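You operate a simulated robot arm through the tools that you are given. There is no shell and no other tool. Be economical: measure what you need, move in short steps, check, and stop when the job is done.

Carry out the task below with a simulated two-armed robot. There is one attempt and no reset: what you move stays moved.

## Task
Take the lid off the blue pot and lay it down on the counter by the pot. Open the pot cupboard door, fetch the napkins labelled "lunch" from the counter by the pot and set it on the shelf of the pot cupboard and shut the door again. Switch the switch under the left small urn off. Stack the green tin from the counter by the jugs on top of the blue tin. Open the urn cupboard door, fetch the taster cup from the counter by the jugs and set it on the shelf of the urn cupboard, then shut the door. Open the lid of the left small urn. Do these in any order.

Only the result counts: the job must be done as asked and must still hold three seconds after the hand-in. Knocking over, shifting, dropping, spilling or breaking anything else fails it. A push-on lid holds only when it is set on centred and level and pressed home; a screw cap is set on level and turned clockwise until tight. Flat cloth is picked up by pressing the open fingertips on it (5 to 10 N) and closing them slowly along it; thin cloth reads only 2 to 8 mm in the jaws.

## Robot
Two 7-joint arms with fingered hands on one trunk, on a base that drives. Base frame: it is fixed to the floor where the robot stands at the start and does not move with it; the origin is under the middle of the robot, x ahead of it, y to its left, z up; the surface under the hand at the start is at about z = 0.95. Units: m, rad, N and s.
The left shoulder is at the start at [0.06, 0.176, 0.975], the right one opposite. Places, roughly: blue pot (7x7x6 cm) [0.5, -0.2, 1]; lid of the left small urn [0.8, -0.9, 1.4]; napkins [0.75, -0.5, 1]; pot cupboard door [0.5, -0.1, 0.5]; shelf of the pot cupboard [0.8, -0.1, 0.5]; shelf of the urn cupboard [0.8, -1.3, 0.5]; switch under the left small urn [0.7, -1, 1]; taster cup (6x6x6 cm) [0.9, -2.1, 1]; tin [0.75, -2, 1]; urn cupboard door [0.5, -1.3, 0.5]. Payload 4 kg a hand.
The tool frame of a hand sits at the grasp point between the pads (the TCP): z along the fingers, y along the line on which they close. The tips reach 0.037 m beyond it. Largest opening 0.124 m; the body of the gripper starts 0.043 m behind the TCP. The gripper is a hand of 3 fingers: y runs from the thumb to the fingers, the wrist lies at [-0.015, -0.108, -0.202] in the tool frame, and closing takes about 1.5 s.
Orientation is told as [roll, pitch, yaw] about the base's x, y, z axes, in that order, counted from this pose: with the fingers straight down and the wrist toward the robot, the tool's x, y and z point along [0, 1, 0], [1, 0, 0] and [0, 0, -1] of the base frame.

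## Interface
- The arms move only by the tool drive_tool. It takes "left_steps", "right_steps" or both (then of equal length, played together; a hand with none holds still); each is a list of rows, each a list of 6 numbers: the shift along the tool's x, y, z in units of 20 mm (1.0 is 20 mm), then the turn, a rotation vector about the tool's x, y, z in units of 6 degrees (1.0 is 6 degrees). In form: [[dx, dy, dz, rx, ry, rz], ...]. A call has 1 to 20 rows; each row shifts and turns the commanded pose from where the row before left it, along the tool's axes as they then stand. "left_hand" and "right_hand" are, for a hand that has rows, the closure in counts, from 0 (fully open) to 255 (shut), set as the call begins (left out, the last holds). A call with a number of a shift or a turn outside -1 to 1 is refused whole. Rows are played at 5 a second. More than 0.05 m and 0.15 rad between two rows, or a gripper value outside its range, and nothing of the call is played. Where a pose cannot be reached the arm comes as near as it can. A force on the tool above 40 N (or 10 N above the force at the start of the call, whichever is more), or a blocked arm, ends the call early, and 0.2 s more pass. Each finger travels about 0.072 m/s and halts on what it meets, pressing with about 22 N; the grip force reading is that of the motor and also rises with nothing between the fingers. The clock runs only during rows and for 0.2 s after the last one: add rows that do not move to give the fingers time. It gives the time, the measured TCP pose, the force on the tool (base axes), the opening and the grip force at its end, in the units of the frame above (readings bear some noise), with the torque about the TCP (base axes, N m) and any sound that the robot's microphone picked up.
- Cameras (640 x 400 px; columns grow to the right, rows downward): "scene" is now at [0.0188, -0.0597, 1.6161]; the picture's right is [-0.78, -0.63, 0.00], its down [-0.48, 0.59, -0.64] and it looks along [0.41, -0.50, -0.77] (base axes); focal length 214 px, centre (320, 200). "left" rides on the left gripper at [-0.064, -0.076, -0.137] in its tool frame; the picture's right is [-0.84, -0.26, 0.48], its down [0.48, -0.76, 0.43] and it looks along [0.26, 0.60, 0.76] (tool axes); focal length 256 px, centre (320, 200). "right" rides on the right gripper at [0.064, -0.076, -0.136] in its tool frame; the picture's right is [-0.84, 0.26, -0.48], its down [-0.48, -0.76, 0.43] and it looks along [-0.26, 0.60, 0.76] (tool axes); focal length 256 px, centre (320, 200). There is no depth. A picture from a camera that has moved, and an enlarged one, comes with that camera's place and axes in the base frame and with its lens.
- camera(camera): a new picture of that camera. It takes no simulated time.
- move_column(by): slides the trunk up (or, below 0, down) by that many m; the arms and the scene camera ride with it, the base frame stays. It gives what a move gives, with no picture.
- roll_base(legs): drives the robot by 1 to 6 legs, each [ahead, left, turn to the left] in m, m and rad, along the robot's own axes; the way and the turn of a leg run together, so that a leg with both is an arc; at most 1.5 m and 3.142 rad a leg. The arms and the cameras ride along, it lands a little off, and it stops where it bumps. It gives what a move gives.
- move_fingers(index, middle, thumb_bend, thumb_turn, hand): sets how far each is bent, from 0 (flat) to 1 (curled in); at 0.3 the hand is open as for a grip, at 0.7 the pads meet at the TCP. One left out holds its place. A second passes; each finger stops where it meets its share of the squeeze, and holds until it gets a number again. A gripper value or a shape takes the hand back. It gives what a move gives, with no picture; readings hold the bend of each and the force on the fingers (four entries, about 0 where the hand has none), thumb and palm. thumb_turn goes from beside the hand (0) to across from the fingers (1), as for a grip.
- preshape(shape, hand): the hand has 3 fingers and takes this shape, open, in about a second: jaw (thumb against the fingers, like two jaws); tri (thumb and two fingers); tip (a fingertip pinch); poke (one finger out to press); point (the index stretched); flat (the hand flat); cup (the hand cupped); fist (a fist). The gripper value then closes the fingers along that shape, each until it touches; the sizes above hold for jaw. It gives what a move gives, with no picture.
- head_to(pan, tilt): turns the head with the scene camera to pan (to the left, within 1.501 rad either way) and tilt (down, from -0.506 to 1.204), counted from straight ahead of the robot. It gives what a move gives.
- enlarge(camera, box): a new picture of the part [left, top, right, bottom] of that camera's present view, enlarged. It takes no simulated time.
- sign_off(): hands the job in; it is judged then, once.

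Go step by step. Nothing tells you exact positions but the pictures and the camera data: compare them with the known pose of the tool, close in by small moves and look again before you grip or let go. The budget is 196 turns and 184 pictures, counting those below and the enlarged ones. Unless the task says otherwise, let go and move clear before handing in.

The tools are called as name(argument=value, ...) on one line, values as JSON. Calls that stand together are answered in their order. drive_tool: Moves the arms, as the interface text tells. Its arguments: {"type":"object","properties":{"left_steps":{"type":"array","items":{"type":"array","items":{"type":"number"}}},"left_hand":{"type":"number"},"right_steps":{"type":"array","items":{"type":"array","items":{"type":"number"}}},"right_hand":{"type":"number"}},"required":[]} The other tools are called the same way: move_column (by) slides the trunk up or down; preshape (shape, hand) gives the hand a shape; move_fingers (index, middle, thumb_bend, thumb_turn, hand) moves the fingers one by one; roll_base (legs) drives the base; head_to (pan, tilt) turns the head that bears the scene camera; camera (camera) takes a picture; enlarge (camera, box) takes an enlarged picture of a part of a camera's view; sign_off () hands the job in.

At the start:

```text
time_s: 0.0
left_tcp_pos: [0.5466, -0.0747, 1.1492]
left_tool_rot: [0.001, 0.001, 0.0]
left_contact_force: [0.3, 0.3, 0.0]
left_wrist_torque: [0.01, 0.0, -0.02]
left_grip_width: 0.1236
left_grasp_force: 0.1
left_shape: jaw
left_bend: [0.3, 0.3, 0.3, 0.98]
left_finger forces: [0.0, 0.0, 0.0, 0.0, 0.1, 0.0]
right_tcp_pos: [0.4596, -0.4933, 1.1497]
right_tool_rot: [-0.001, 0.0, 0.0]
right_contact_force: [0.7, 0.7, -0.1]
right_wrist_torque: [0.03, -0.02, -0.02]
right_grip_width: 0.1237
right_grasp_force: 0.0
right_shape: jaw
right_bend: [0.3, 0.3, 0.3, 0.98]
right_finger forces: [0.0, 0.0, 0.0, 0.1, 0.1, 0.1]
trunk travel left (down, up): [-0.5, 0.09]
robot x, y, heading: [0.0008, 0.0034, -0.002]
head pan, tilt: [-0.89, 0.873]
```

scene: 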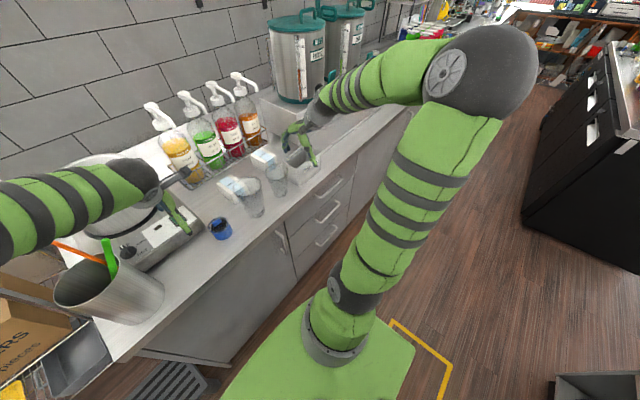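
right: 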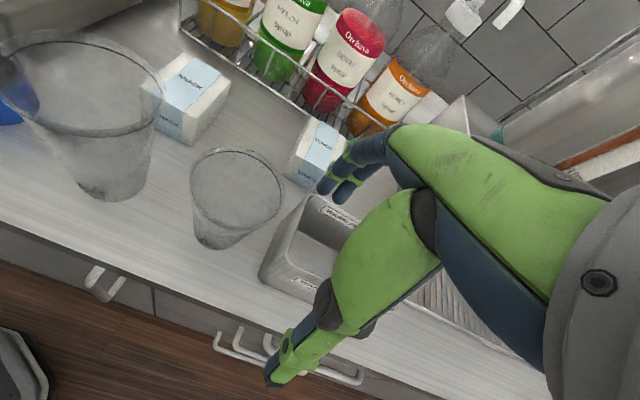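
left: 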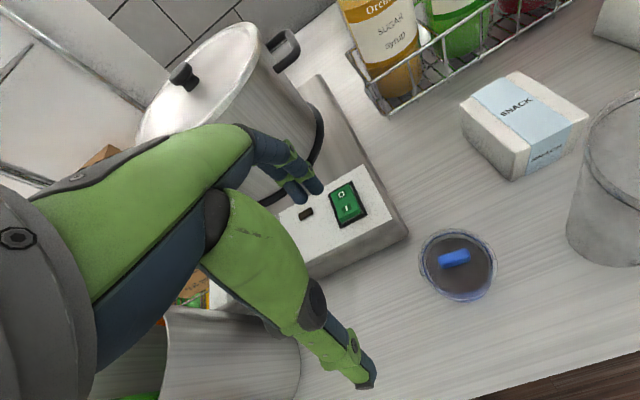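

The blue pot stands near [0.54, -0.16] under the left hand, with the napkin packs behind and to the right of it. I'll look closer at the pot and the labels first.

enlarge(camera="left", box=[400, 60, 640, 320])

enlarge(camera="right", box=[120, 30, 400, 300])

enlarge(camera="scene", box=[100, 80, 340, 260])

```text
1.54 times, centred on (520, 190) of left
camera zoom: at [0.4697, -0.1397, 1.2875], right [-0.26, -0.84, -0.48], down [-0.76, 0.48, -0.43], along [0.6, 0.26, -0.76], focal length 394 px, centre (12, 215)
```

zoom: 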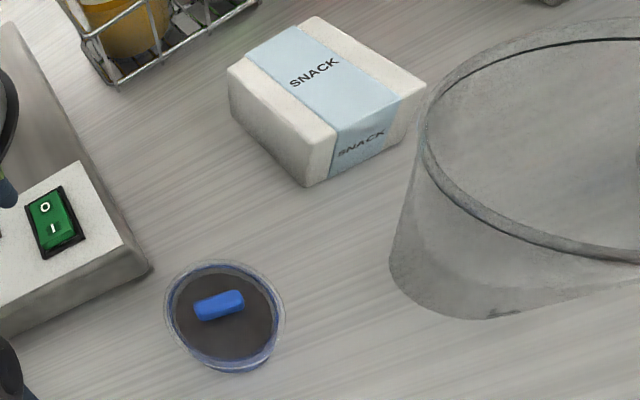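

```text
1.48 times, centred on (260, 165) of right
camera zoom: at [0.3823, -0.4287, 1.2846], right [0.26, -0.84, 0.48], down [-0.76, -0.48, -0.43], along [0.6, -0.26, -0.76], focal length 379 px, centre (409, 252)
```

zoom: 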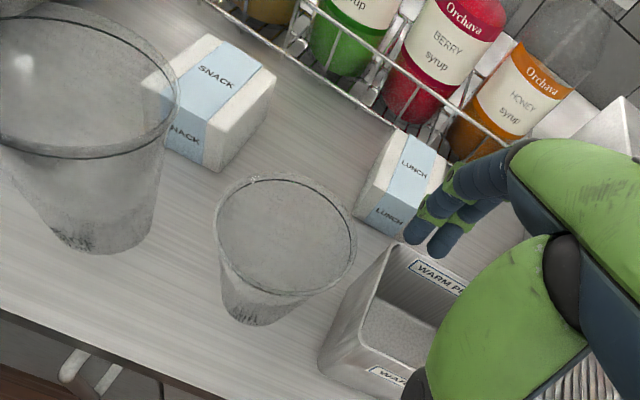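

```text
2.22 times, centred on (220, 170) of scene
camera zoom: at [0.0188, -0.0597, 1.6161], right [-0.78, -0.63, 0.0], down [-0.48, 0.59, -0.64], along [0.41, -0.5, -0.77], focal length 477 px, centre (542, 267)
```

zoom: 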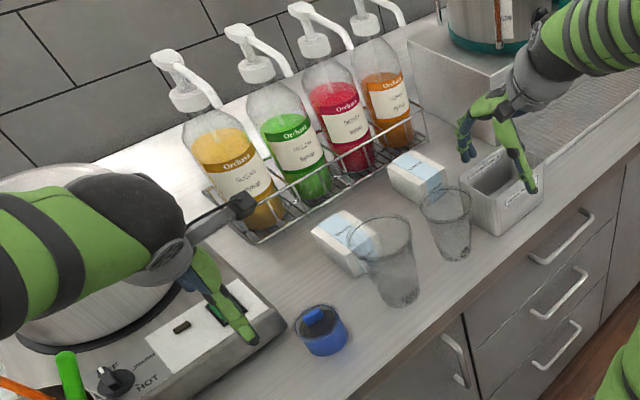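

The lid's handle is a blue bar running along y, so the default hand yaw grips across it. I'll bring the left hand above it.

drive_tool(left_steps=[[-0.83, -0.04, 0.7, 0, 0, 0], [-0.83, -0.04, 0.7, 0, 0, 0], [-0.83, -0.04, 0.7, 0, 0, 0], [-0.83, -0.04, 0.7, 0, 0, 0], [-0.83, -0.04, 0.7, 0, 0, 0]])

preshape(hand="left", shape="tip")

camera(camera="left")

camera(camera="scene")

```text
time_s: 1.2
left_tcp_pos: [0.5438, -0.1589, 1.0798]
left_tool_rot: [0.0, 0.0, -0.001]
left_contact_force: [0.4, 0.0, 0.1]
left_wrist_torque: [0.03, -0.01, 0.0]
left_grip_width: 0.1236
left_grasp_force: 0.1
left_shape: jaw
left_bend: [0.3, 0.3, 0.3, 0.98]
left_finger forces: [0.0, 0.0, 0.1, 0.1, 0.0, 0.0]
right_tcp_pos: [0.4576, -0.4928, 1.1498]
right_tool_rot: [0.001, 0.0, 0.0]
right_contact_force: [-0.4, -0.2, 0.2]
right_wrist_torque: [0.02, 0.01, 0.02]
right_grip_width: 0.1233
right_grasp_force: 0.0
right_shape: jaw
right_bend: [0.3, 0.3, 0.3, 0.98]
right_finger forces: [0.0, 0.0, 0.1, 0.0, 0.0, 0.0]
trunk travel left (down, up): [-0.5, 0.09]
robot x, y, heading: [-0.0027, 0.0018, 0.003]
head pan, tilt: [-0.89, 0.873]
```

```text
time_s: 2.1
left_tcp_pos: [0.5421, -0.1578, 1.0798]
left_tool_rot: [-0.001, 0.002, 0.0]
left_contact_force: [-0.2, -0.2, -0.4]
left_wrist_torque: [-0.01, -0.02, -0.01]
left_grip_width: 0.1237
left_grasp_force: 0.1
left_shape: tip
left_bend: [0.31, 0.98, 0.3, 0.98]
left_finger forces: [0.0, 0.0, 0.1, 0.0, 0.1, 0.0]
right_tcp_pos: [0.4593, -0.4927, 1.1504]
right_tool_rot: [0.0, 0.0, 0.001]
right_contact_force: [0.3, -0.4, 0.6]
right_wrist_torque: [0.04, 0.02, 0.01]
right_grip_width: 0.1236
right_grasp_force: 0.0
right_shape: jaw
right_bend: [0.3, 0.3, 0.3, 0.98]
right_finger forces: [0.0, 0.0, 0.0, 0.1, 0.0, 0.0]
trunk travel left (down, up): [-0.5, 0.09]
robot x, y, heading: [-0.0039, -0.0017, -0.002]
head pan, tilt: [-0.89, 0.873]
```

```text
177 pictures are left
camera left: at [0.4662, -0.2226, 1.2175], right [-0.26, -0.84, -0.48], down [-0.76, 0.48, -0.43], along [0.6, 0.26, -0.76], focal length 256 px, centre (320, 200)
```

left: 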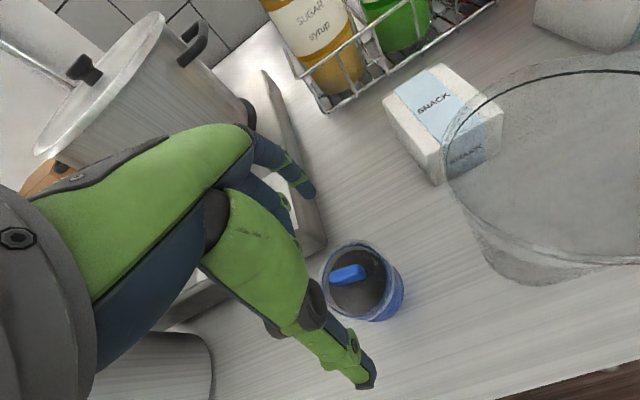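

```text
176 pictures are left
camera scene: at [0.0188, -0.0596, 1.6161], right [-0.78, -0.63, 0.0], down [-0.48, 0.59, -0.64], along [0.41, -0.5, -0.77], focal length 214 px, centre (320, 200)
```

scene: 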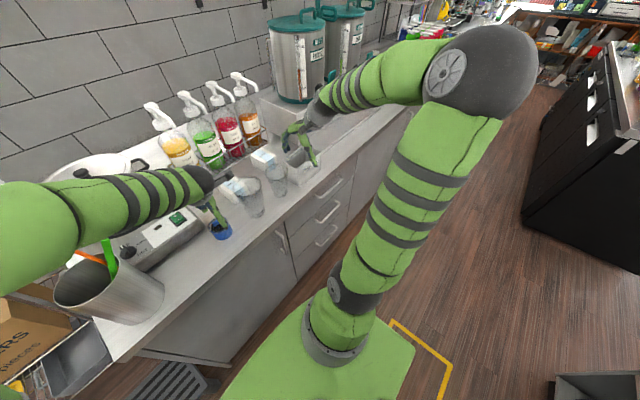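

The handle triangulates to about [0.540, -0.157, 1.02], directly under the tool. I'll lower and pinch.

drive_tool(left_steps=[[0, -0.1, 0.5, 0, 0, 0], [0, 0, 0.5, 0, 0, 0], [0, 0, 0.5, 0, 0, 0], [0, 0, 0.25, 0, 0, 0]])

camera(camera="left")

```text
time_s: 3.1
left_tcp_pos: [0.5403, -0.1579, 1.0454]
left_tool_rot: [0.0, -0.001, 0.0]
left_contact_force: [0.3, -0.4, -0.2]
left_wrist_torque: [0.01, 0.03, 0.02]
left_grip_width: 0.1236
left_grasp_force: 0.1
left_shape: tip
left_bend: [0.31, 0.98, 0.3, 0.98]
left_finger forces: [0.1, 0.0, 0.1, 0.0, 0.1, 0.0]
right_tcp_pos: [0.4595, -0.4943, 1.1497]
right_tool_rot: [0.001, 0.0, 0.0]
right_contact_force: [-0.4, -0.1, -0.5]
right_wrist_torque: [0.03, 0.01, 0.01]
right_grip_width: 0.1234
right_grasp_force: 0.0
right_shape: jaw
right_bend: [0.3, 0.3, 0.3, 0.98]
right_finger forces: [0.1, 0.0, 0.0, 0.0, 0.0, 0.1]
trunk travel left (down, up): [-0.5, 0.09]
robot x, y, heading: [0.0019, 0.0014, 0.002]
head pan, tilt: [-0.89, 0.873]
```

```text
175 pictures are left
camera left: at [0.4642, -0.2227, 1.1827], right [-0.26, -0.84, -0.48], down [-0.76, 0.48, -0.44], along [0.6, 0.25, -0.76], focal length 256 px, centre (320, 200)
```

left: 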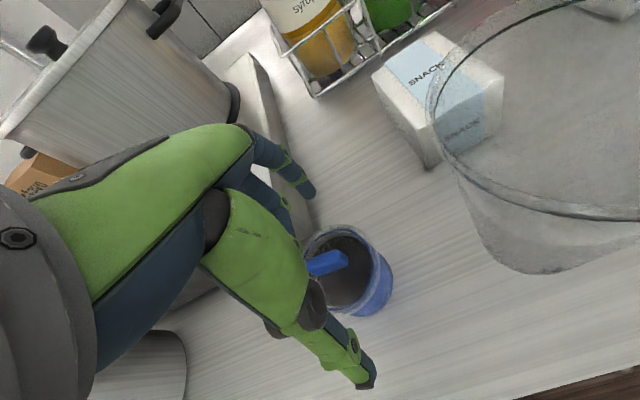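

drive_tool(left_steps=[[0, 0, 0, 0, 0, 0], [0, 0, 0, 0, 0, 0], [0, 0, 0, 0, 0, 0], [0, 0, 0, 0, 0, 0], [0, 0, 0, 0, 0, 0], [0, 0, 0, 0, 0, 0], [0, 0, 0, 0, 0, 0], [0, 0, 0, 0, 0, 0]], left_hand=255)

camera(camera="left")

```text
time_s: 4.9
left_tcp_pos: [0.5402, -0.1577, 1.0458]
left_tool_rot: [-0.001, 0.0, 0.0]
left_contact_force: [7.7, 0.1, 17.8]
left_wrist_torque: [-0.05, -0.13, -0.01]
left_grip_width: 0.0362
left_grasp_force: 22.3
left_shape: tip
left_bend: [0.52, 1.0, 0.62, 1.0]
left_finger forces: [24.1, 0.1, 0.0, 0.0, 21.4, 0.1]
right_tcp_pos: [0.4579, -0.4923, 1.1501]
right_tool_rot: [0.0, -0.001, 0.0]
right_contact_force: [0.2, 0.9, 0.4]
right_wrist_torque: [0.04, -0.02, -0.03]
right_grip_width: 0.1236
right_grasp_force: 0.0
right_shape: jaw
right_bend: [0.3, 0.3, 0.3, 0.98]
right_finger forces: [0.0, 0.0, 0.1, 0.0, 0.1, 0.0]
trunk travel left (down, up): [-0.5, 0.09]
robot x, y, heading: [-0.0005, -0.0051, 0.003]
head pan, tilt: [-0.89, 0.873]
```

```text
174 pictures are left
camera left: at [0.4643, -0.2226, 1.1837], right [-0.26, -0.84, -0.48], down [-0.76, 0.48, -0.44], along [0.6, 0.25, -0.76], focal length 256 px, centre (320, 200)
```

left: 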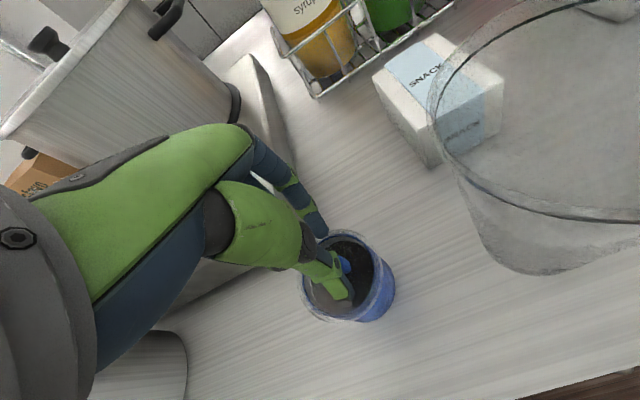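

The index finger seems to have caught the rim, pressing down about 18 N. I'll open, rise by 8 mm and pinch again.

drive_tool(left_steps=[[0, 0, 0, 0, 0, 0], [0, 0, -0.4, 0, 0, 0], [0, 0, 0, 0, 0, 0], [0, 0, 0, 0, 0, 0]], left_hand=100)

enlarge(camera="left", box=[240, 180, 440, 340])

```text
time_s: 5.9
left_tcp_pos: [0.5392, -0.1587, 1.0522]
left_tool_rot: [0.0, 0.001, 0.0]
left_contact_force: [1.2, -0.5, -0.2]
left_wrist_torque: [0.02, 0.0, 0.04]
left_grip_width: 0.0751
left_grasp_force: 0.0
left_shape: tip
left_bend: [0.39, 0.98, 0.53, 0.99]
left_finger forces: [0.0, 0.1, 0.1, 0.1, 0.1, 0.0]
right_tcp_pos: [0.4587, -0.493, 1.151]
right_tool_rot: [0.001, 0.001, -0.001]
right_contact_force: [0.0, -0.3, -0.1]
right_wrist_torque: [0.01, -0.02, -0.02]
right_grip_width: 0.1237
right_grasp_force: 0.0
right_shape: jaw
right_bend: [0.3, 0.3, 0.3, 0.98]
right_finger forces: [0.0, 0.0, 0.1, 0.0, 0.0, 0.0]
trunk travel left (down, up): [-0.5, 0.09]
robot x, y, heading: [0.0021, 0.0056, 0.001]
head pan, tilt: [-0.89, 0.873]
```

```text
2.50 times, centred on (340, 260) of left
camera zoom: at [0.4634, -0.2226, 1.19], right [-0.26, -0.84, -0.48], down [-0.76, 0.48, -0.43], along [0.6, 0.26, -0.76], focal length 640 px, centre (270, 50)
```

zoom: 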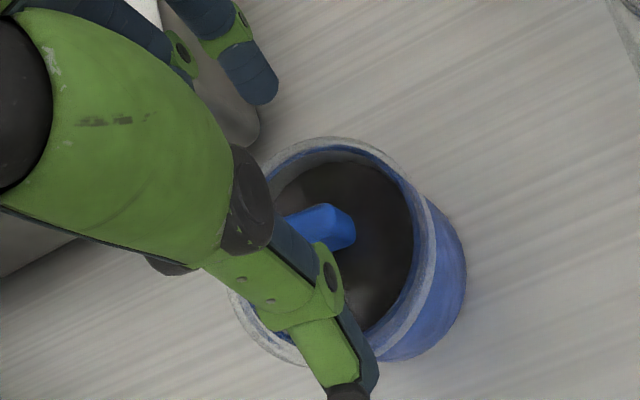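

drive_tool(left_steps=[[0, 0, 0, 0, 0, 0], [0, 0, 0, 0, 0, 0], [0, 0, 0, 0, 0, 0], [0, 0, 0, 0, 0, 0], [0, 0, 0, 0, 0, 0], [0, 0, 0, 0, 0, 0]], left_hand=255)

enlarge(camera="left", box=[240, 180, 440, 340])

```text
time_s: 7.3
left_tcp_pos: [0.5402, -0.1576, 1.0536]
left_tool_rot: [-0.001, 0.001, 0.0]
left_contact_force: [0.3, 0.2, 1.9]
left_wrist_torque: [0.02, -0.03, -0.01]
left_grip_width: 0.0091
left_grasp_force: 22.1
left_shape: tip
left_bend: [0.7, 1.0, 0.63, 1.0]
left_finger forces: [20.7, 0.0, 0.0, 0.0, 20.3, 0.0]
right_tcp_pos: [0.4585, -0.4921, 1.1494]
right_tool_rot: [0.001, -0.001, 0.0]
right_contact_force: [-0.7, 0.7, -0.3]
right_wrist_torque: [0.0, 0.03, -0.02]
right_grip_width: 0.1237
right_grasp_force: 0.1
right_shape: jaw
right_bend: [0.3, 0.3, 0.3, 0.98]
right_finger forces: [0.0, 0.0, 0.0, 0.0, 0.0, 0.0]
trunk travel left (down, up): [-0.5, 0.09]
robot x, y, heading: [-0.0009, 0.0031, -0.001]
head pan, tilt: [-0.89, 0.873]
```

```text
2.50 times, centred on (340, 260) of left
camera zoom: at [0.4637, -0.2227, 1.1907], right [-0.26, -0.84, -0.48], down [-0.76, 0.48, -0.44], along [0.6, 0.25, -0.76], focal length 640 px, centre (270, 50)
```

zoom: 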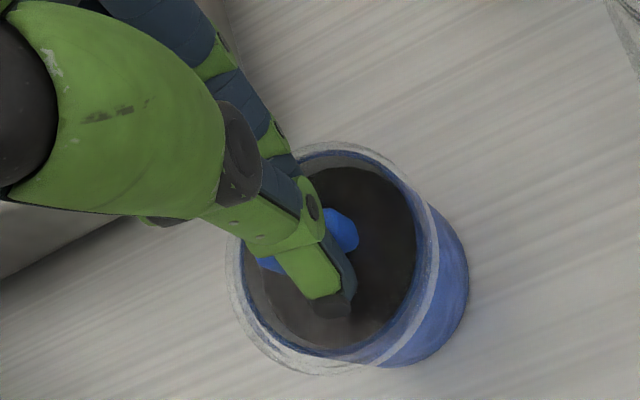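

The fingers now hold the handle at about 9 mm. I'll lift straight up.

drive_tool(left_steps=[[0, 0, -0.25, 0, 0, 0], [0, 0, -0.25, 0, 0, 0], [0, 0, -0.5, 0, 0, 0], [0, 0, -0.5, 0, 0, 0], [0, 0, -0.8, 0, 0, 0], [0, 0, -0.8, 0, 0, 0]])

camera(camera="left")

enlarge(camera="scene", box=[130, 130, 310, 260])

```text
time_s: 8.7
left_tcp_pos: [0.5403, -0.1572, 1.1162]
left_tool_rot: [0.0, 0.002, -0.001]
left_contact_force: [0.1, -0.1, 0.1]
left_wrist_torque: [0.02, 0.01, 0.01]
left_grip_width: 0.0077
left_grasp_force: 21.4
left_shape: tip
left_bend: [0.7, 1.0, 0.63, 1.0]
left_finger forces: [20.4, 0.0, 0.1, 0.0, 20.5, 0.0]
right_tcp_pos: [0.4584, -0.4917, 1.1503]
right_tool_rot: [0.0, 0.001, 0.0]
right_contact_force: [-0.4, 0.2, -0.7]
right_wrist_torque: [-0.01, 0.0, -0.02]
right_grip_width: 0.1238
right_grasp_force: 0.1
right_shape: jaw
right_bend: [0.3, 0.3, 0.3, 0.98]
right_finger forces: [0.0, 0.0, 0.1, 0.0, 0.0, 0.1]
trunk travel left (down, up): [-0.5, 0.09]
robot x, y, heading: [-0.0005, -0.0027, -0.001]
head pan, tilt: [-0.89, 0.873]
heard: snap
```

```text
171 pictures are left
camera left: at [0.464, -0.2224, 1.2528], right [-0.26, -0.84, -0.48], down [-0.76, 0.48, -0.43], along [0.6, 0.26, -0.76], focal length 256 px, centre (320, 200)
```

left: 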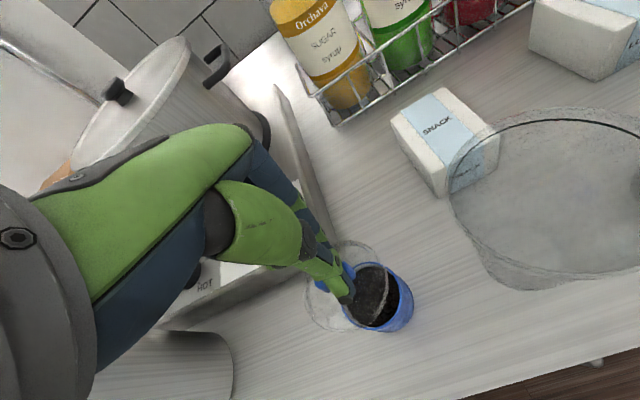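

```text
3.08 times, centred on (220, 195) of scene
camera zoom: at [0.0187, -0.0595, 1.6161], right [-0.78, -0.63, 0.0], down [-0.48, 0.59, -0.64], along [0.41, -0.5, -0.77], focal length 660 px, centre (628, 215)
```

zoom: 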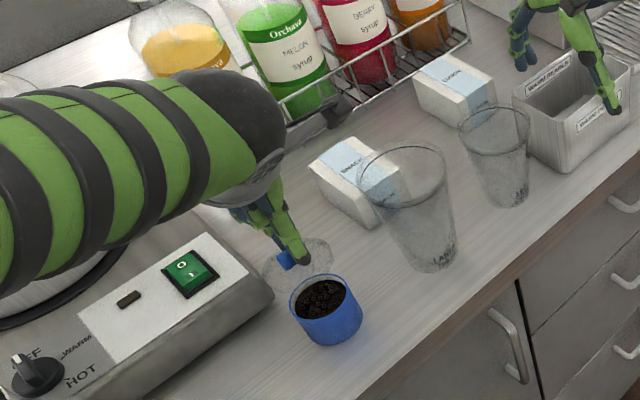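

The lid came off with a snap and hangs level. I'll carry it to the free counter patch near [0.645, -0.195] and lower it.

drive_tool(left_steps=[[-0.32, 0.88, 0, 0, 0, 0], [-0.32, 0.88, 0, 0, 0, 0], [-0.32, 0.88, 0, 0, 0, 0], [-0.32, 0.88, 0, 0, 0, 0], [-0.32, 0.88, 0, 0, 0, 0], [-0.3, 0.85, 0, 0, 0, 0], [0, 0, 0.8, 0, 0, 0], [0, 0, 0.8, 0, 0, 0], [0, 0, 0.8, 0, 0, 0]])

camera(camera="left")

enlarge(camera="scene", box=[130, 130, 310, 260])

```text
time_s: 10.7
left_tcp_pos: [0.6453, -0.1949, 1.0674]
left_tool_rot: [0.0, -0.001, 0.0]
left_contact_force: [-0.1, -0.7, 0.4]
left_wrist_torque: [0.0, -0.02, 0.02]
left_grip_width: 0.0077
left_grasp_force: 21.9
left_shape: tip
left_bend: [0.7, 1.0, 0.63, 1.0]
left_finger forces: [20.3, 0.1, 0.0, 0.1, 20.4, 0.0]
right_tcp_pos: [0.4599, -0.4936, 1.149]
right_tool_rot: [0.0, 0.0, -0.001]
right_contact_force: [-0.7, 0.8, -0.3]
right_wrist_torque: [-0.01, 0.0, 0.02]
right_grip_width: 0.1236
right_grasp_force: 0.1
right_shape: jaw
right_bend: [0.3, 0.3, 0.3, 0.98]
right_finger forces: [0.0, 0.1, 0.0, 0.0, 0.0, 0.0]
trunk travel left (down, up): [-0.5, 0.09]
robot x, y, heading: [-0.0032, 0.0035, -0.003]
head pan, tilt: [-0.89, 0.873]
```

```text
169 pictures are left
camera left: at [0.5692, -0.2604, 1.2045], right [-0.26, -0.84, -0.48], down [-0.76, 0.48, -0.43], along [0.6, 0.26, -0.76], focal length 256 px, centre (320, 200)
```

left: 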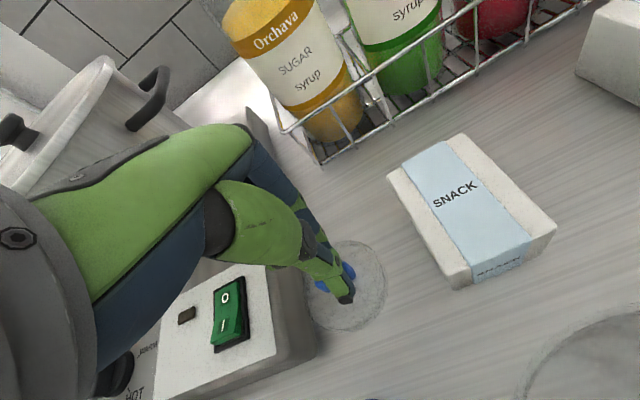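

```text
3.08 times, centred on (220, 195) of scene
camera zoom: at [0.019, -0.0598, 1.6161], right [-0.78, -0.63, 0.0], down [-0.48, 0.59, -0.64], along [0.41, -0.5, -0.77], focal length 660 px, centre (628, 215)
```

zoom: 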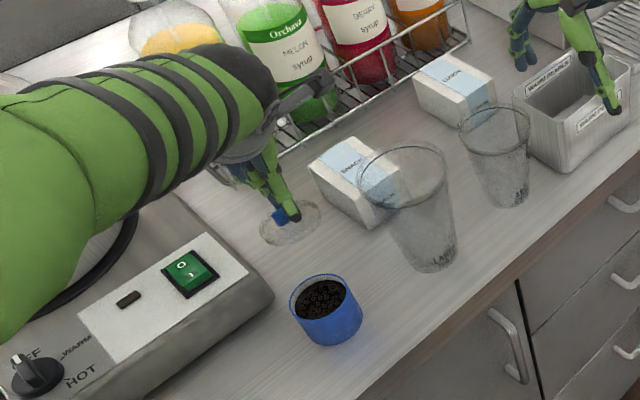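

drive_tool(left_steps=[[0, 0, 0.8, 0, 0, 0], [0, 0, 0.8, 0, 0, 0], [0, 0, 0.5, 0, 0, 0], [0, 0, 0.25, 0, 0, 0], [0, 0, 0.25, 0, 0, 0], [0, 0, 0.25, 0, 0, 0]])

enlarge(camera="scene", box=[170, 160, 270, 240])

```text
time_s: 12.1
left_tcp_pos: [0.6464, -0.1952, 1.0116]
left_tool_rot: [-0.001, 0.002, 0.0]
left_contact_force: [0.2, 0.9, 0.1]
left_wrist_torque: [0.01, 0.02, 0.03]
left_grip_width: 0.0077
left_grasp_force: 22.0
left_shape: tip
left_bend: [0.7, 1.0, 0.63, 1.0]
left_finger forces: [20.3, 0.0, 0.0, 0.0, 20.4, 0.1]
right_tcp_pos: [0.4585, -0.4929, 1.15]
right_tool_rot: [0.001, 0.001, 0.0]
right_contact_force: [-0.1, 1.0, -0.5]
right_wrist_torque: [0.02, 0.01, 0.02]
right_grip_width: 0.1241
right_grasp_force: 0.0
right_shape: jaw
right_bend: [0.3, 0.3, 0.3, 0.98]
right_finger forces: [0.0, 0.0, 0.0, 0.1, 0.1, 0.0]
trunk travel left (down, up): [-0.5, 0.09]
robot x, y, heading: [-0.0011, -0.0009, 0.005]
head pan, tilt: [-0.89, 0.873]
```

```text
5.00 times, centred on (220, 200) of scene
camera zoom: at [0.0189, -0.0598, 1.6161], right [-0.78, -0.63, 0.0], down [-0.48, 0.59, -0.64], along [0.41, -0.5, -0.77], focal length 1072 px, centre (820, 200)
```

zoom: 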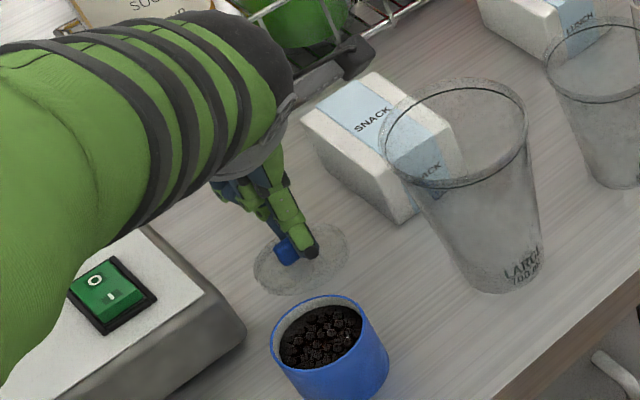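

drive_tool(left_steps=[[0, 0, 0.2, 0, 0, 0], [0, 0, 0.2, 0, 0, 0], [0, 0, 0.2, 0, 0, 0], [0, 0, 0.15, 0, 0, 0], [0, 0, 0.15, 0, 0, 0]])

```text
time_s: 13.3
left_tcp_pos: [0.6473, -0.1972, 1.0029]
left_tool_rot: [-0.01, -0.012, 0.0]
left_contact_force: [-6.5, 4.5, 19.9]
left_wrist_torque: [0.09, 0.34, -0.03]
left_grip_width: 0.009
left_grasp_force: 22.2
left_shape: tip
left_bend: [0.7, 1.0, 0.63, 0.99]
left_finger forces: [20.4, 0.1, 0.1, 0.1, 30.8, 0.0]
right_tcp_pos: [0.4572, -0.4916, 1.1514]
right_tool_rot: [0.0, -0.001, 0.002]
right_contact_force: [1.3, -0.2, 0.4]
right_wrist_torque: [-0.05, 0.02, 0.0]
right_grip_width: 0.1234
right_grasp_force: 0.1
right_shape: jaw
right_bend: [0.3, 0.3, 0.3, 0.98]
right_finger forces: [0.1, 0.0, 0.0, 0.0, 0.1, 0.0]
trunk travel left (down, up): [-0.5, 0.09]
robot x, y, heading: [0.0008, -0.001, -0.002]
head pan, tilt: [-0.89, 0.873]
stopped in row 5 (left hand): the force on the tool passed its limit at 43 N (the readings are from after the stop); the commanded pose is now the measured one
```

The lid touches the counter. I'll ease up slightly and let go.

drive_tool(left_steps=[[0, 0, -0.1, 0, 0, 0], [0, 0, 0, 0, 0, 0]])

drive_tool(left_steps=[[0, 0, 0, 0, 0, 0], [0, 0, 0, 0, 0, 0], [0, 0, 0, 0, 0, 0], [0, 0, 0, 0, 0, 0], [0, 0, -0.5, 0, 0, 0], [0, 0, -1, 0, 0, 0], [0, 0, -1, 0, 0, 0], [0, 0, -1, 0, 0, 0], [0, 0, -1, 0, 0, 0]], left_hand=110)

camera(camera="left")

camera(camera="scene")

```text
time_s: 13.9
left_tcp_pos: [0.6475, -0.1956, 1.0011]
left_tool_rot: [-0.007, -0.011, -0.002]
left_contact_force: [-2.0, 3.4, 17.5]
left_wrist_torque: [0.03, 0.25, 0.01]
left_grip_width: 0.0093
left_grasp_force: 22.1
left_shape: tip
left_bend: [0.7, 1.0, 0.63, 0.99]
left_finger forces: [22.0, 0.0, 0.0, 0.1, 28.3, 0.0]
right_tcp_pos: [0.4574, -0.4923, 1.1499]
right_tool_rot: [0.0, -0.002, -0.001]
right_contact_force: [-0.5, 0.4, 0.0]
right_wrist_torque: [-0.03, 0.05, 0.01]
right_grip_width: 0.1236
right_grasp_force: 0.0
right_shape: jaw
right_bend: [0.3, 0.3, 0.3, 0.98]
right_finger forces: [0.1, 0.0, 0.0, 0.1, 0.0, 0.0]
trunk travel left (down, up): [-0.5, 0.09]
robot x, y, heading: [-0.0011, 0.0008, 0.002]
head pan, tilt: [-0.89, 0.873]
```

```text
time_s: 15.9
left_tcp_pos: [0.6467, -0.197, 1.0897]
left_tool_rot: [-0.007, -0.008, -0.001]
left_contact_force: [0.1, -0.2, 0.2]
left_wrist_torque: [0.0, 0.02, 0.01]
left_grip_width: 0.0705
left_grasp_force: 0.1
left_shape: tip
left_bend: [0.4, 0.98, 0.54, 0.99]
left_finger forces: [0.0, 0.1, 0.0, 0.0, 0.1, 0.0]
right_tcp_pos: [0.4598, -0.4914, 1.1482]
right_tool_rot: [0.001, 0.0, 0.0]
right_contact_force: [1.0, 1.0, -0.3]
right_wrist_torque: [0.06, 0.02, 0.02]
right_grip_width: 0.1239
right_grasp_force: 0.0
right_shape: jaw
right_bend: [0.3, 0.3, 0.3, 0.98]
right_finger forces: [0.0, 0.1, 0.0, 0.1, 0.1, 0.1]
trunk travel left (down, up): [-0.5, 0.09]
robot x, y, heading: [0.0007, 0.0019, 0.002]
head pan, tilt: [-0.89, 0.873]
```

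```text
166 pictures are left
camera left: at [0.5693, -0.2601, 1.2276], right [-0.25, -0.84, -0.48], down [-0.76, 0.48, -0.44], along [0.6, 0.25, -0.76], focal length 256 px, centre (320, 200)
```

left: 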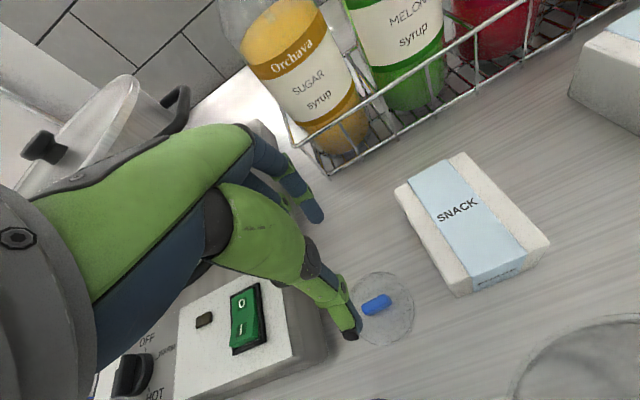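

```text
165 pictures are left
camera scene: at [0.0187, -0.0595, 1.6161], right [-0.78, -0.63, 0.0], down [-0.48, 0.59, -0.64], along [0.41, -0.5, -0.77], focal length 214 px, centre (320, 200)
```

scene: 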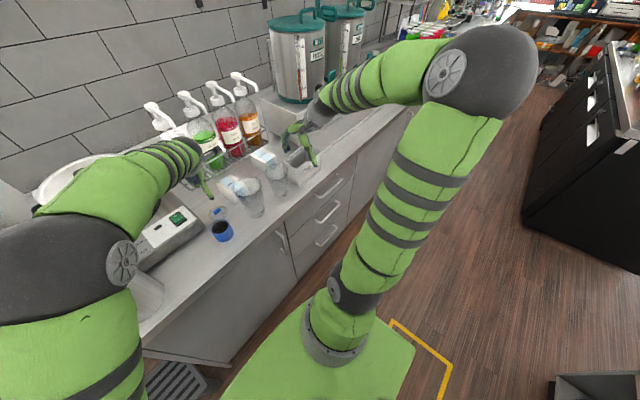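

The lid lies flat beside the pot. Next I retract the left hand, and raise and turn the right hand by 90° to grip the lunch pack across its 7 cm side.

drive_tool(left_steps=[[0, 0, -1, 0, 0, 0], [0, 0, -1, 0, 0, 0], [0, 0, -1, 0, 0, 0], [0, -1, 0, 0, 0, 0], [0, -1, 0, 0, 0, 0], [0, -1, 0, 0, 0, 0], [0.5, -1, 0, 0, 0, 0], [0.5, -1, 0, 0, 0, 0], [1, -1, 0, 0, 0, 0], [1, -1, 0, 0, 0, 0], [1, -1, 0, 0, 0, 0], [1, 0, 0, 0, 0, 0], [0, 0, 0, 0, 0, 0], [0, 0, 0, 0, 0, 0], [0, 0, 0, 0, 0, 0], [0, 0, 0, 0, 0, 0], [0, 0, 0, 0, 0, 0], [0, 0, 0, 0, 0, 0]], right_steps=[[0, 0, -1, 0, 0, 0], [0, 0, -1, 0, 0, 0], [0, 0, -1, 0, 0, 0], [0, 0, 0, 0, 0, -1], [0, 0, 0, 0, 0, -1], [0, 0, 0, 0, 0, -1], [0, 0, 0, 0, 0, -1], [0, 0, 0, 0, 0, -1], [0, 0, 0, 0, 0, -1], [0, 0, 0, 0, 0, -1], [0, 0, 0, 0, 0, -1], [0, 0, 0, 0, 0, -1], [0, 0, 0, 0, 0, -1], [0, 0, 0, 0, 0, -1], [0, 0, 0, 0, 0, -1], [0, 0, 0, 0, 0, -1], [0, 0, 0, 0, 0, -1], [0, 0, 0, 0, 0, -1]])

camera(camera="right")

camera(camera="scene")

```text
time_s: 19.7
left_tcp_pos: [0.4863, -0.0967, 1.147]
left_tool_rot: [-0.006, -0.008, 0.001]
left_contact_force: [-0.3, 0.1, 0.1]
left_wrist_torque: [0.0, 0.01, 0.05]
left_grip_width: 0.0702
left_grasp_force: 0.1
left_shape: tip
left_bend: [0.4, 0.98, 0.54, 0.99]
left_finger forces: [0.0, 0.1, 0.0, 0.0, 0.1, 0.0]
right_tcp_pos: [0.4597, -0.4912, 1.209]
right_tool_rot: [0.001, 0.0, 1.572]
right_contact_force: [0.3, -0.2, 0.3]
right_wrist_torque: [0.05, -0.02, -0.01]
right_grip_width: 0.1235
right_grasp_force: 0.0
right_shape: jaw
right_bend: [0.3, 0.3, 0.3, 0.98]
right_finger forces: [0.0, 0.0, 0.0, 0.1, 0.0, 0.1]
trunk travel left (down, up): [-0.5, 0.09]
robot x, y, heading: [-0.0006, -0.0014, -0.002]
head pan, tilt: [-0.89, 0.873]
```

```text
164 pictures are left
camera right: at [0.3948, -0.5684, 1.3443], right [0.84, 0.26, 0.48], down [0.48, -0.76, -0.43], along [0.25, 0.6, -0.76], focal length 256 px, centre (320, 200)
```

right: 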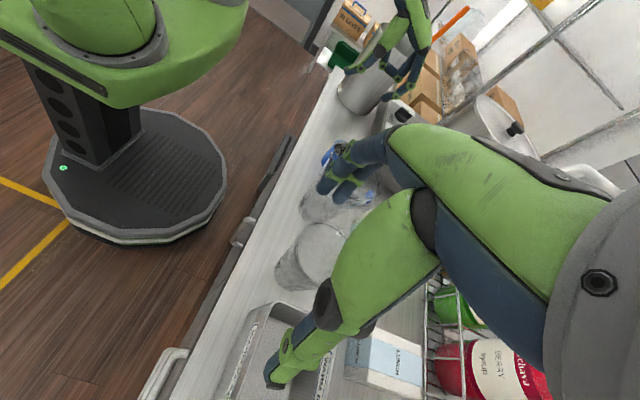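

```text
163 pictures are left
camera scene: at [0.0191, -0.0597, 1.6161], right [-0.78, -0.63, 0.0], down [-0.48, 0.59, -0.64], along [0.41, -0.5, -0.77], focal length 214 px, centre (320, 200)
```

scene: 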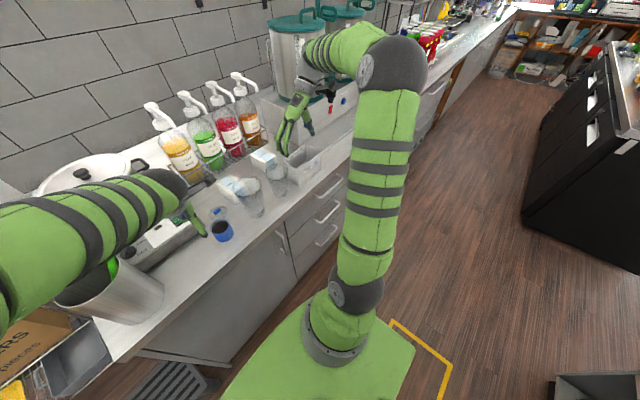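

enlarge(camera="right", box=[220, 270, 460, 400])

enlarge(camera="scene", box=[210, 120, 350, 220])

```text
2.67 times, centred on (340, 335) of right
camera zoom: at [0.3948, -0.5684, 1.3443], right [0.84, 0.26, 0.48], down [0.48, -0.76, -0.43], along [0.25, 0.6, -0.76], focal length 683 px, centre (267, -160)
```

zoom: 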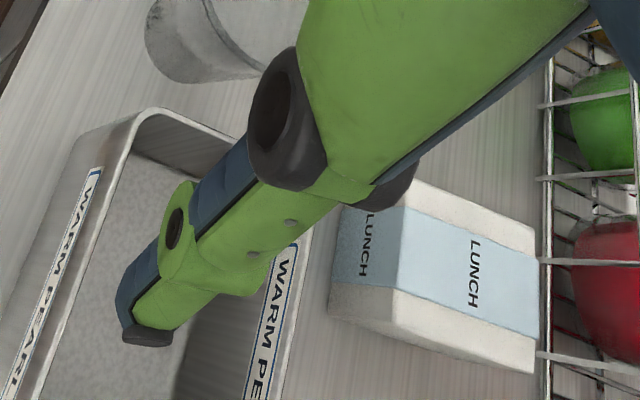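

```text
4.00 times, centred on (280, 170) of scene
camera zoom: at [0.0191, -0.0597, 1.6161], right [-0.78, -0.63, 0.0], down [-0.48, 0.59, -0.64], along [0.41, -0.5, -0.77], focal length 858 px, centre (480, 320)
```

zoom: 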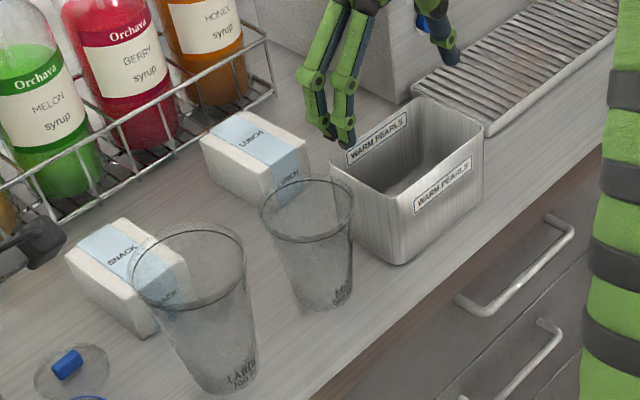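

enlarge(camera="scene", box=[130, 60, 290, 170])

drive_tool(right_steps=[[-0.8, 0, -1, 0, 0, 0], [-0.8, 0, -1, 0, 0, 0], [0, 0, -1, 0, 0, 0]])

camera(camera="right")

```text
3.64 times, centred on (210, 115) of scene
camera zoom: at [0.0191, -0.0597, 1.6161], right [-0.78, -0.63, 0.0], down [-0.48, 0.59, -0.64], along [0.41, -0.5, -0.77], focal length 780 px, centre (720, 509)
```

zoom: 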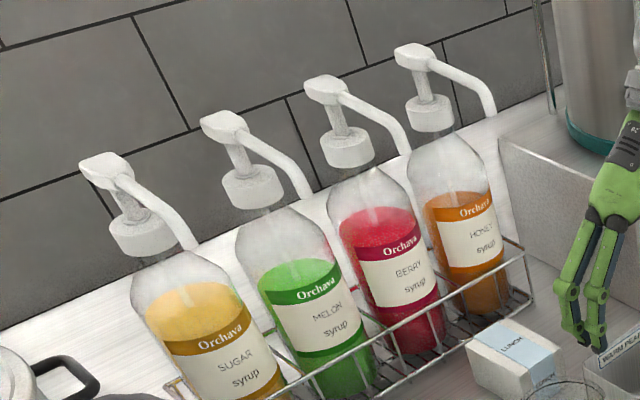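

```text
time_s: 20.5
left_tcp_pos: [0.4854, -0.0963, 1.1496]
left_tool_rot: [-0.006, -0.009, 0.001]
left_contact_force: [-0.5, -0.3, -0.6]
left_wrist_torque: [-0.01, 0.01, 0.0]
left_grip_width: 0.0703
left_grasp_force: 0.2
left_shape: tip
left_bend: [0.4, 0.98, 0.54, 0.99]
left_finger forces: [0.0, 0.0, 0.1, 0.0, 0.0, 0.0]
right_tcp_pos: [0.491, -0.4917, 1.2694]
right_tool_rot: [-0.001, 0.0, 1.57]
right_contact_force: [0.0, -0.1, 0.2]
right_wrist_torque: [0.0, -0.01, 0.01]
right_grip_width: 0.1236
right_grasp_force: 0.1
right_shape: jaw
right_bend: [0.3, 0.3, 0.3, 0.98]
right_finger forces: [0.0, 0.0, 0.1, 0.0, 0.0, 0.0]
trunk travel left (down, up): [-0.5, 0.09]
robot x, y, heading: [0.0025, 0.0012, 0.005]
head pan, tilt: [-0.89, 0.873]
```

```text
159 pictures are left
camera right: at [0.4267, -0.5683, 1.4043], right [0.84, 0.26, 0.48], down [0.48, -0.76, -0.43], along [0.25, 0.6, -0.76], focal length 256 px, centre (320, 200)
```

right: 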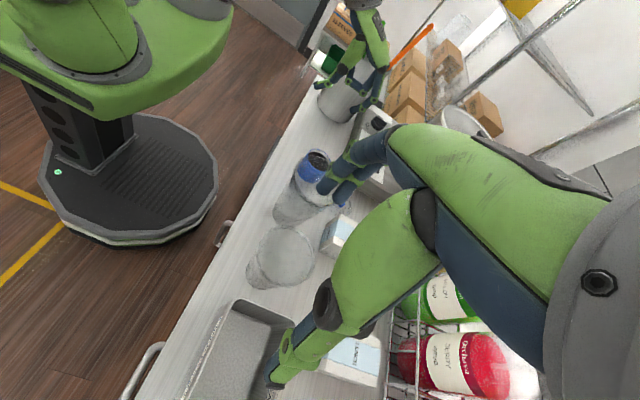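

The pumps' spouts reach out toward x≈0.75 at z≈1.25, so I'll tilt the right hand 30° (fingers forward) to keep the wrist clear, then move above the lunch pack.

drive_tool(right_steps=[[0, 0, 0, 0, -1, 0], [0, 0, 0, 0, -1, 0], [0, 0, 0, 0, -1, 0], [0, 0, 0, 0, -1, 0], [0, 0, 0, 0, -1, 0], [-0.46, 0, 0.987, 0, 0, 0], [-0.46, 0, 0.987, 0, 0, 0], [-0.46, 0, 0.987, 0, 0, 0], [-0.46, 0, 0.987, 0, 0, 0], [-0.46, 0, 0.987, 0, 0, 0], [-0.46, 0, 0.987, 0, 0, 0], [-0.46, 0, 0.987, 0, 0, 0], [-0.46, 0, 0.987, 0, 0, 0], [-0.46, 0, 0.987, 0, 0, 0]])

camera(camera="right")

camera(camera="scene")

```text
time_s: 23.5
left_tcp_pos: [0.4862, -0.0956, 1.1471]
left_tool_rot: [-0.007, -0.008, 0.001]
left_contact_force: [0.5, -1.0, -0.6]
left_wrist_torque: [0.02, -0.01, 0.02]
left_grip_width: 0.0704
left_grasp_force: 0.1
left_shape: tip
left_bend: [0.4, 0.98, 0.54, 0.99]
left_finger forces: [0.0, 0.0, 0.0, 0.0, 0.0, 0.1]
right_tcp_pos: [0.6517, -0.4931, 1.1565]
right_tool_rot: [-0.523, -0.001, 1.57]
right_contact_force: [0.0, 0.3, 0.2]
right_wrist_torque: [0.02, -0.01, -0.02]
right_grip_width: 0.1237
right_grasp_force: 0.2
right_shape: jaw
right_bend: [0.3, 0.3, 0.3, 0.98]
right_finger forces: [0.0, 0.1, 0.1, 0.0, 0.1, 0.0]
trunk travel left (down, up): [-0.5, 0.09]
robot x, y, heading: [0.0001, 0.0012, -0.004]
head pan, tilt: [-0.89, 0.873]
```

```text
158 pictures are left
camera right: at [0.5274, -0.5689, 1.2414], right [0.48, 0.26, 0.84], down [0.64, -0.76, -0.14], along [0.6, 0.6, -0.53], focal length 256 px, centre (320, 200)
```

right: 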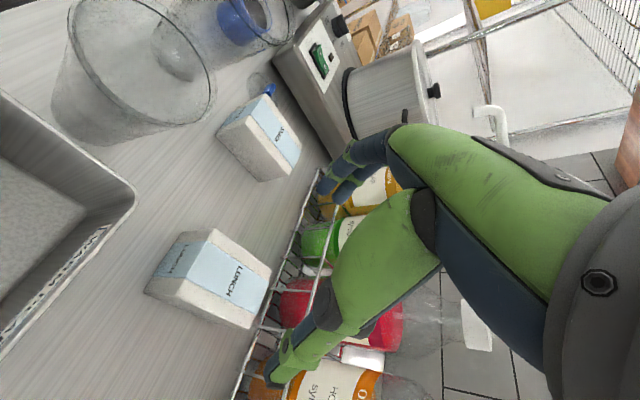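

```text
157 pictures are left
camera scene: at [0.0194, -0.06, 1.6161], right [-0.78, -0.63, 0.0], down [-0.48, 0.59, -0.64], along [0.41, -0.5, -0.77], focal length 214 px, centre (320, 200)
```

scene: 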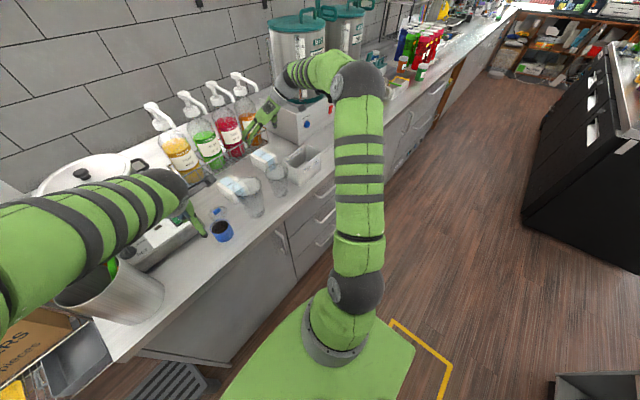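

drive_tool(right_steps=[[0.19, 0.01, 0.92, 0, 0, 0], [0.19, 0.01, 0.92, 0, 0, 0], [0.19, 0.01, 0.92, 0, 0, 0], [0.19, 0.01, 0.92, 0, 0, 0], [0.19, 0.01, 0.92, 0, 0, 0], [0.19, 0.01, 0.92, 0, 0, 0], [0.19, 0.01, 0.92, 0, 0, 0]])

camera(camera="right")

enlarge(camera="scene", box=[210, 80, 350, 200])

```text
time_s: 25.1
left_tcp_pos: [0.4874, -0.0954, 1.1476]
left_tool_rot: [-0.007, -0.006, 0.0]
left_contact_force: [0.3, -0.1, 0.1]
left_wrist_torque: [-0.01, 0.05, 0.0]
left_grip_width: 0.0701
left_grasp_force: 0.0
left_shape: tip
left_bend: [0.4, 0.98, 0.54, 0.99]
left_finger forces: [0.1, 0.1, 0.0, 0.0, 0.0, 0.1]
right_tcp_pos: [0.6934, -0.4909, 1.0325]
right_tool_rot: [-0.524, -0.001, 1.571]
right_contact_force: [-0.3, -0.5, 0.6]
right_wrist_torque: [0.01, 0.02, -0.03]
right_grip_width: 0.1238
right_grasp_force: 0.1
right_shape: jaw
right_bend: [0.3, 0.3, 0.3, 0.98]
right_finger forces: [0.0, 0.0, 0.0, 0.0, 0.0, 0.1]
trunk travel left (down, up): [-0.5, 0.09]
robot x, y, heading: [0.0001, 0.0, -0.0]
head pan, tilt: [-0.89, 0.873]
```

```text
156 pictures are left
camera right: at [0.5688, -0.5672, 1.1173], right [0.48, 0.26, 0.84], down [0.64, -0.76, -0.13], along [0.6, 0.6, -0.53], focal length 256 px, centre (320, 200)
```

right: 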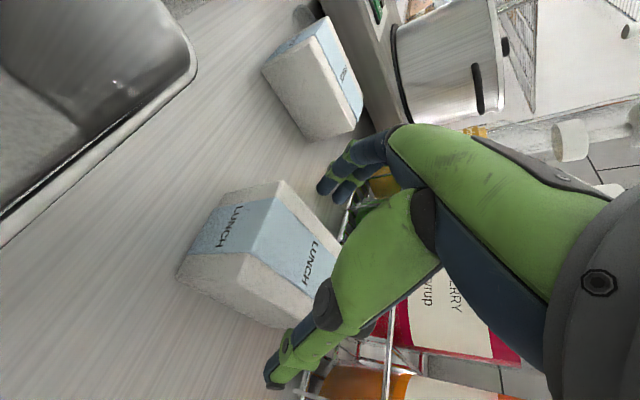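

```text
3.33 times, centred on (280, 140) of scene
camera zoom: at [0.0191, -0.06, 1.6161], right [-0.78, -0.63, 0.0], down [-0.48, 0.59, -0.64], along [0.41, -0.5, -0.77], focal length 715 px, centre (453, 400)
```

zoom: 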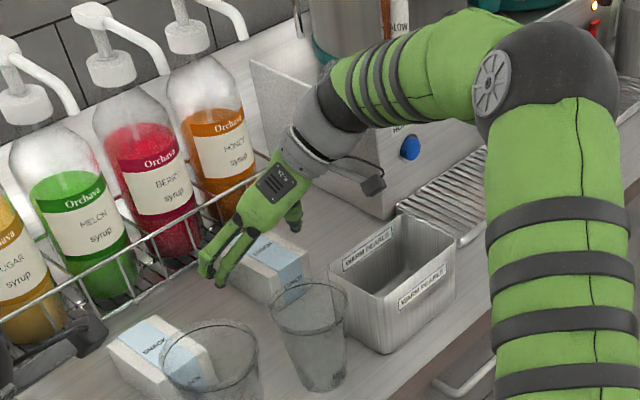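

drive_tool(right_steps=[[0.45, 0, 0.78, 0, 0, 0], [0.45, 0, 0.78, 0, 0, 0]])

drive_tool(right_steps=[[0, 0, 0, 0, 0, 0], [0, 0, 0, 0, 0, 0], [0, 0, 0, 0, 0, 0], [0, 0, 0, 0, 0, 0], [0, 0, 0, 0, 0, 0], [0, 0, 0, 0, 0, 0], [0, 0, 0, 0, 0, 0]], right_hand=200)

camera(camera="right")

```text
time_s: 25.7
left_tcp_pos: [0.4857, -0.096, 1.1481]
left_tool_rot: [-0.007, -0.008, -0.001]
left_contact_force: [-0.1, -0.3, -0.2]
left_wrist_torque: [0.01, -0.02, 0.0]
left_grip_width: 0.0704
left_grasp_force: 0.0
left_shape: tip
left_bend: [0.4, 0.98, 0.54, 0.99]
left_finger forces: [0.0, 0.1, 0.1, 0.0, 0.0, 0.0]
right_tcp_pos: [0.6927, -0.4918, 0.9963]
right_tool_rot: [-0.524, 0.0, 1.571]
right_contact_force: [0.3, -1.9, 1.3]
right_wrist_torque: [-0.03, 0.01, 0.04]
right_grip_width: 0.1237
right_grasp_force: 0.1
right_shape: jaw
right_bend: [0.3, 0.3, 0.3, 0.98]
right_finger forces: [0.0, 0.1, 0.1, 0.0, 1.8, 0.1]
trunk travel left (down, up): [-0.5, 0.09]
robot x, y, heading: [-0.0029, -0.0033, -0.001]
head pan, tilt: [-0.89, 0.873]
```

```text
time_s: 27.3
left_tcp_pos: [0.4853, -0.0948, 1.1496]
left_tool_rot: [-0.006, -0.008, 0.0]
left_contact_force: [-0.7, 0.6, 0.3]
left_wrist_torque: [0.03, 0.02, -0.02]
left_grip_width: 0.0702
left_grasp_force: 0.0
left_shape: tip
left_bend: [0.4, 0.98, 0.54, 0.99]
left_finger forces: [0.0, 0.0, 0.0, 0.1, 0.0, 0.0]
right_tcp_pos: [0.6922, -0.4909, 0.9982]
right_tool_rot: [-0.525, 0.0, 1.571]
right_contact_force: [-1.5, -0.5, 7.4]
right_wrist_torque: [0.38, 0.02, 0.14]
right_grip_width: 0.0883
right_grasp_force: 22.5
right_shape: jaw
right_bend: [0.36, 0.4, 0.44, 0.99]
right_finger forces: [14.7, 7.3, 0.0, 0.1, 22.6, 0.0]
trunk travel left (down, up): [-0.5, 0.09]
robot x, y, heading: [-0.0021, -0.0022, 0.0]
head pan, tilt: [-0.89, 0.873]
```

```text
154 pictures are left
camera right: at [0.5688, -0.5662, 1.0823], right [0.48, 0.26, 0.84], down [0.64, -0.76, -0.13], along [0.6, 0.6, -0.53], focal length 256 px, centre (320, 200)
```

right: 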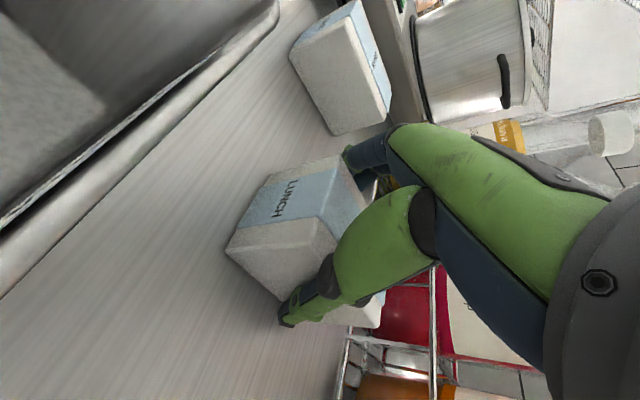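

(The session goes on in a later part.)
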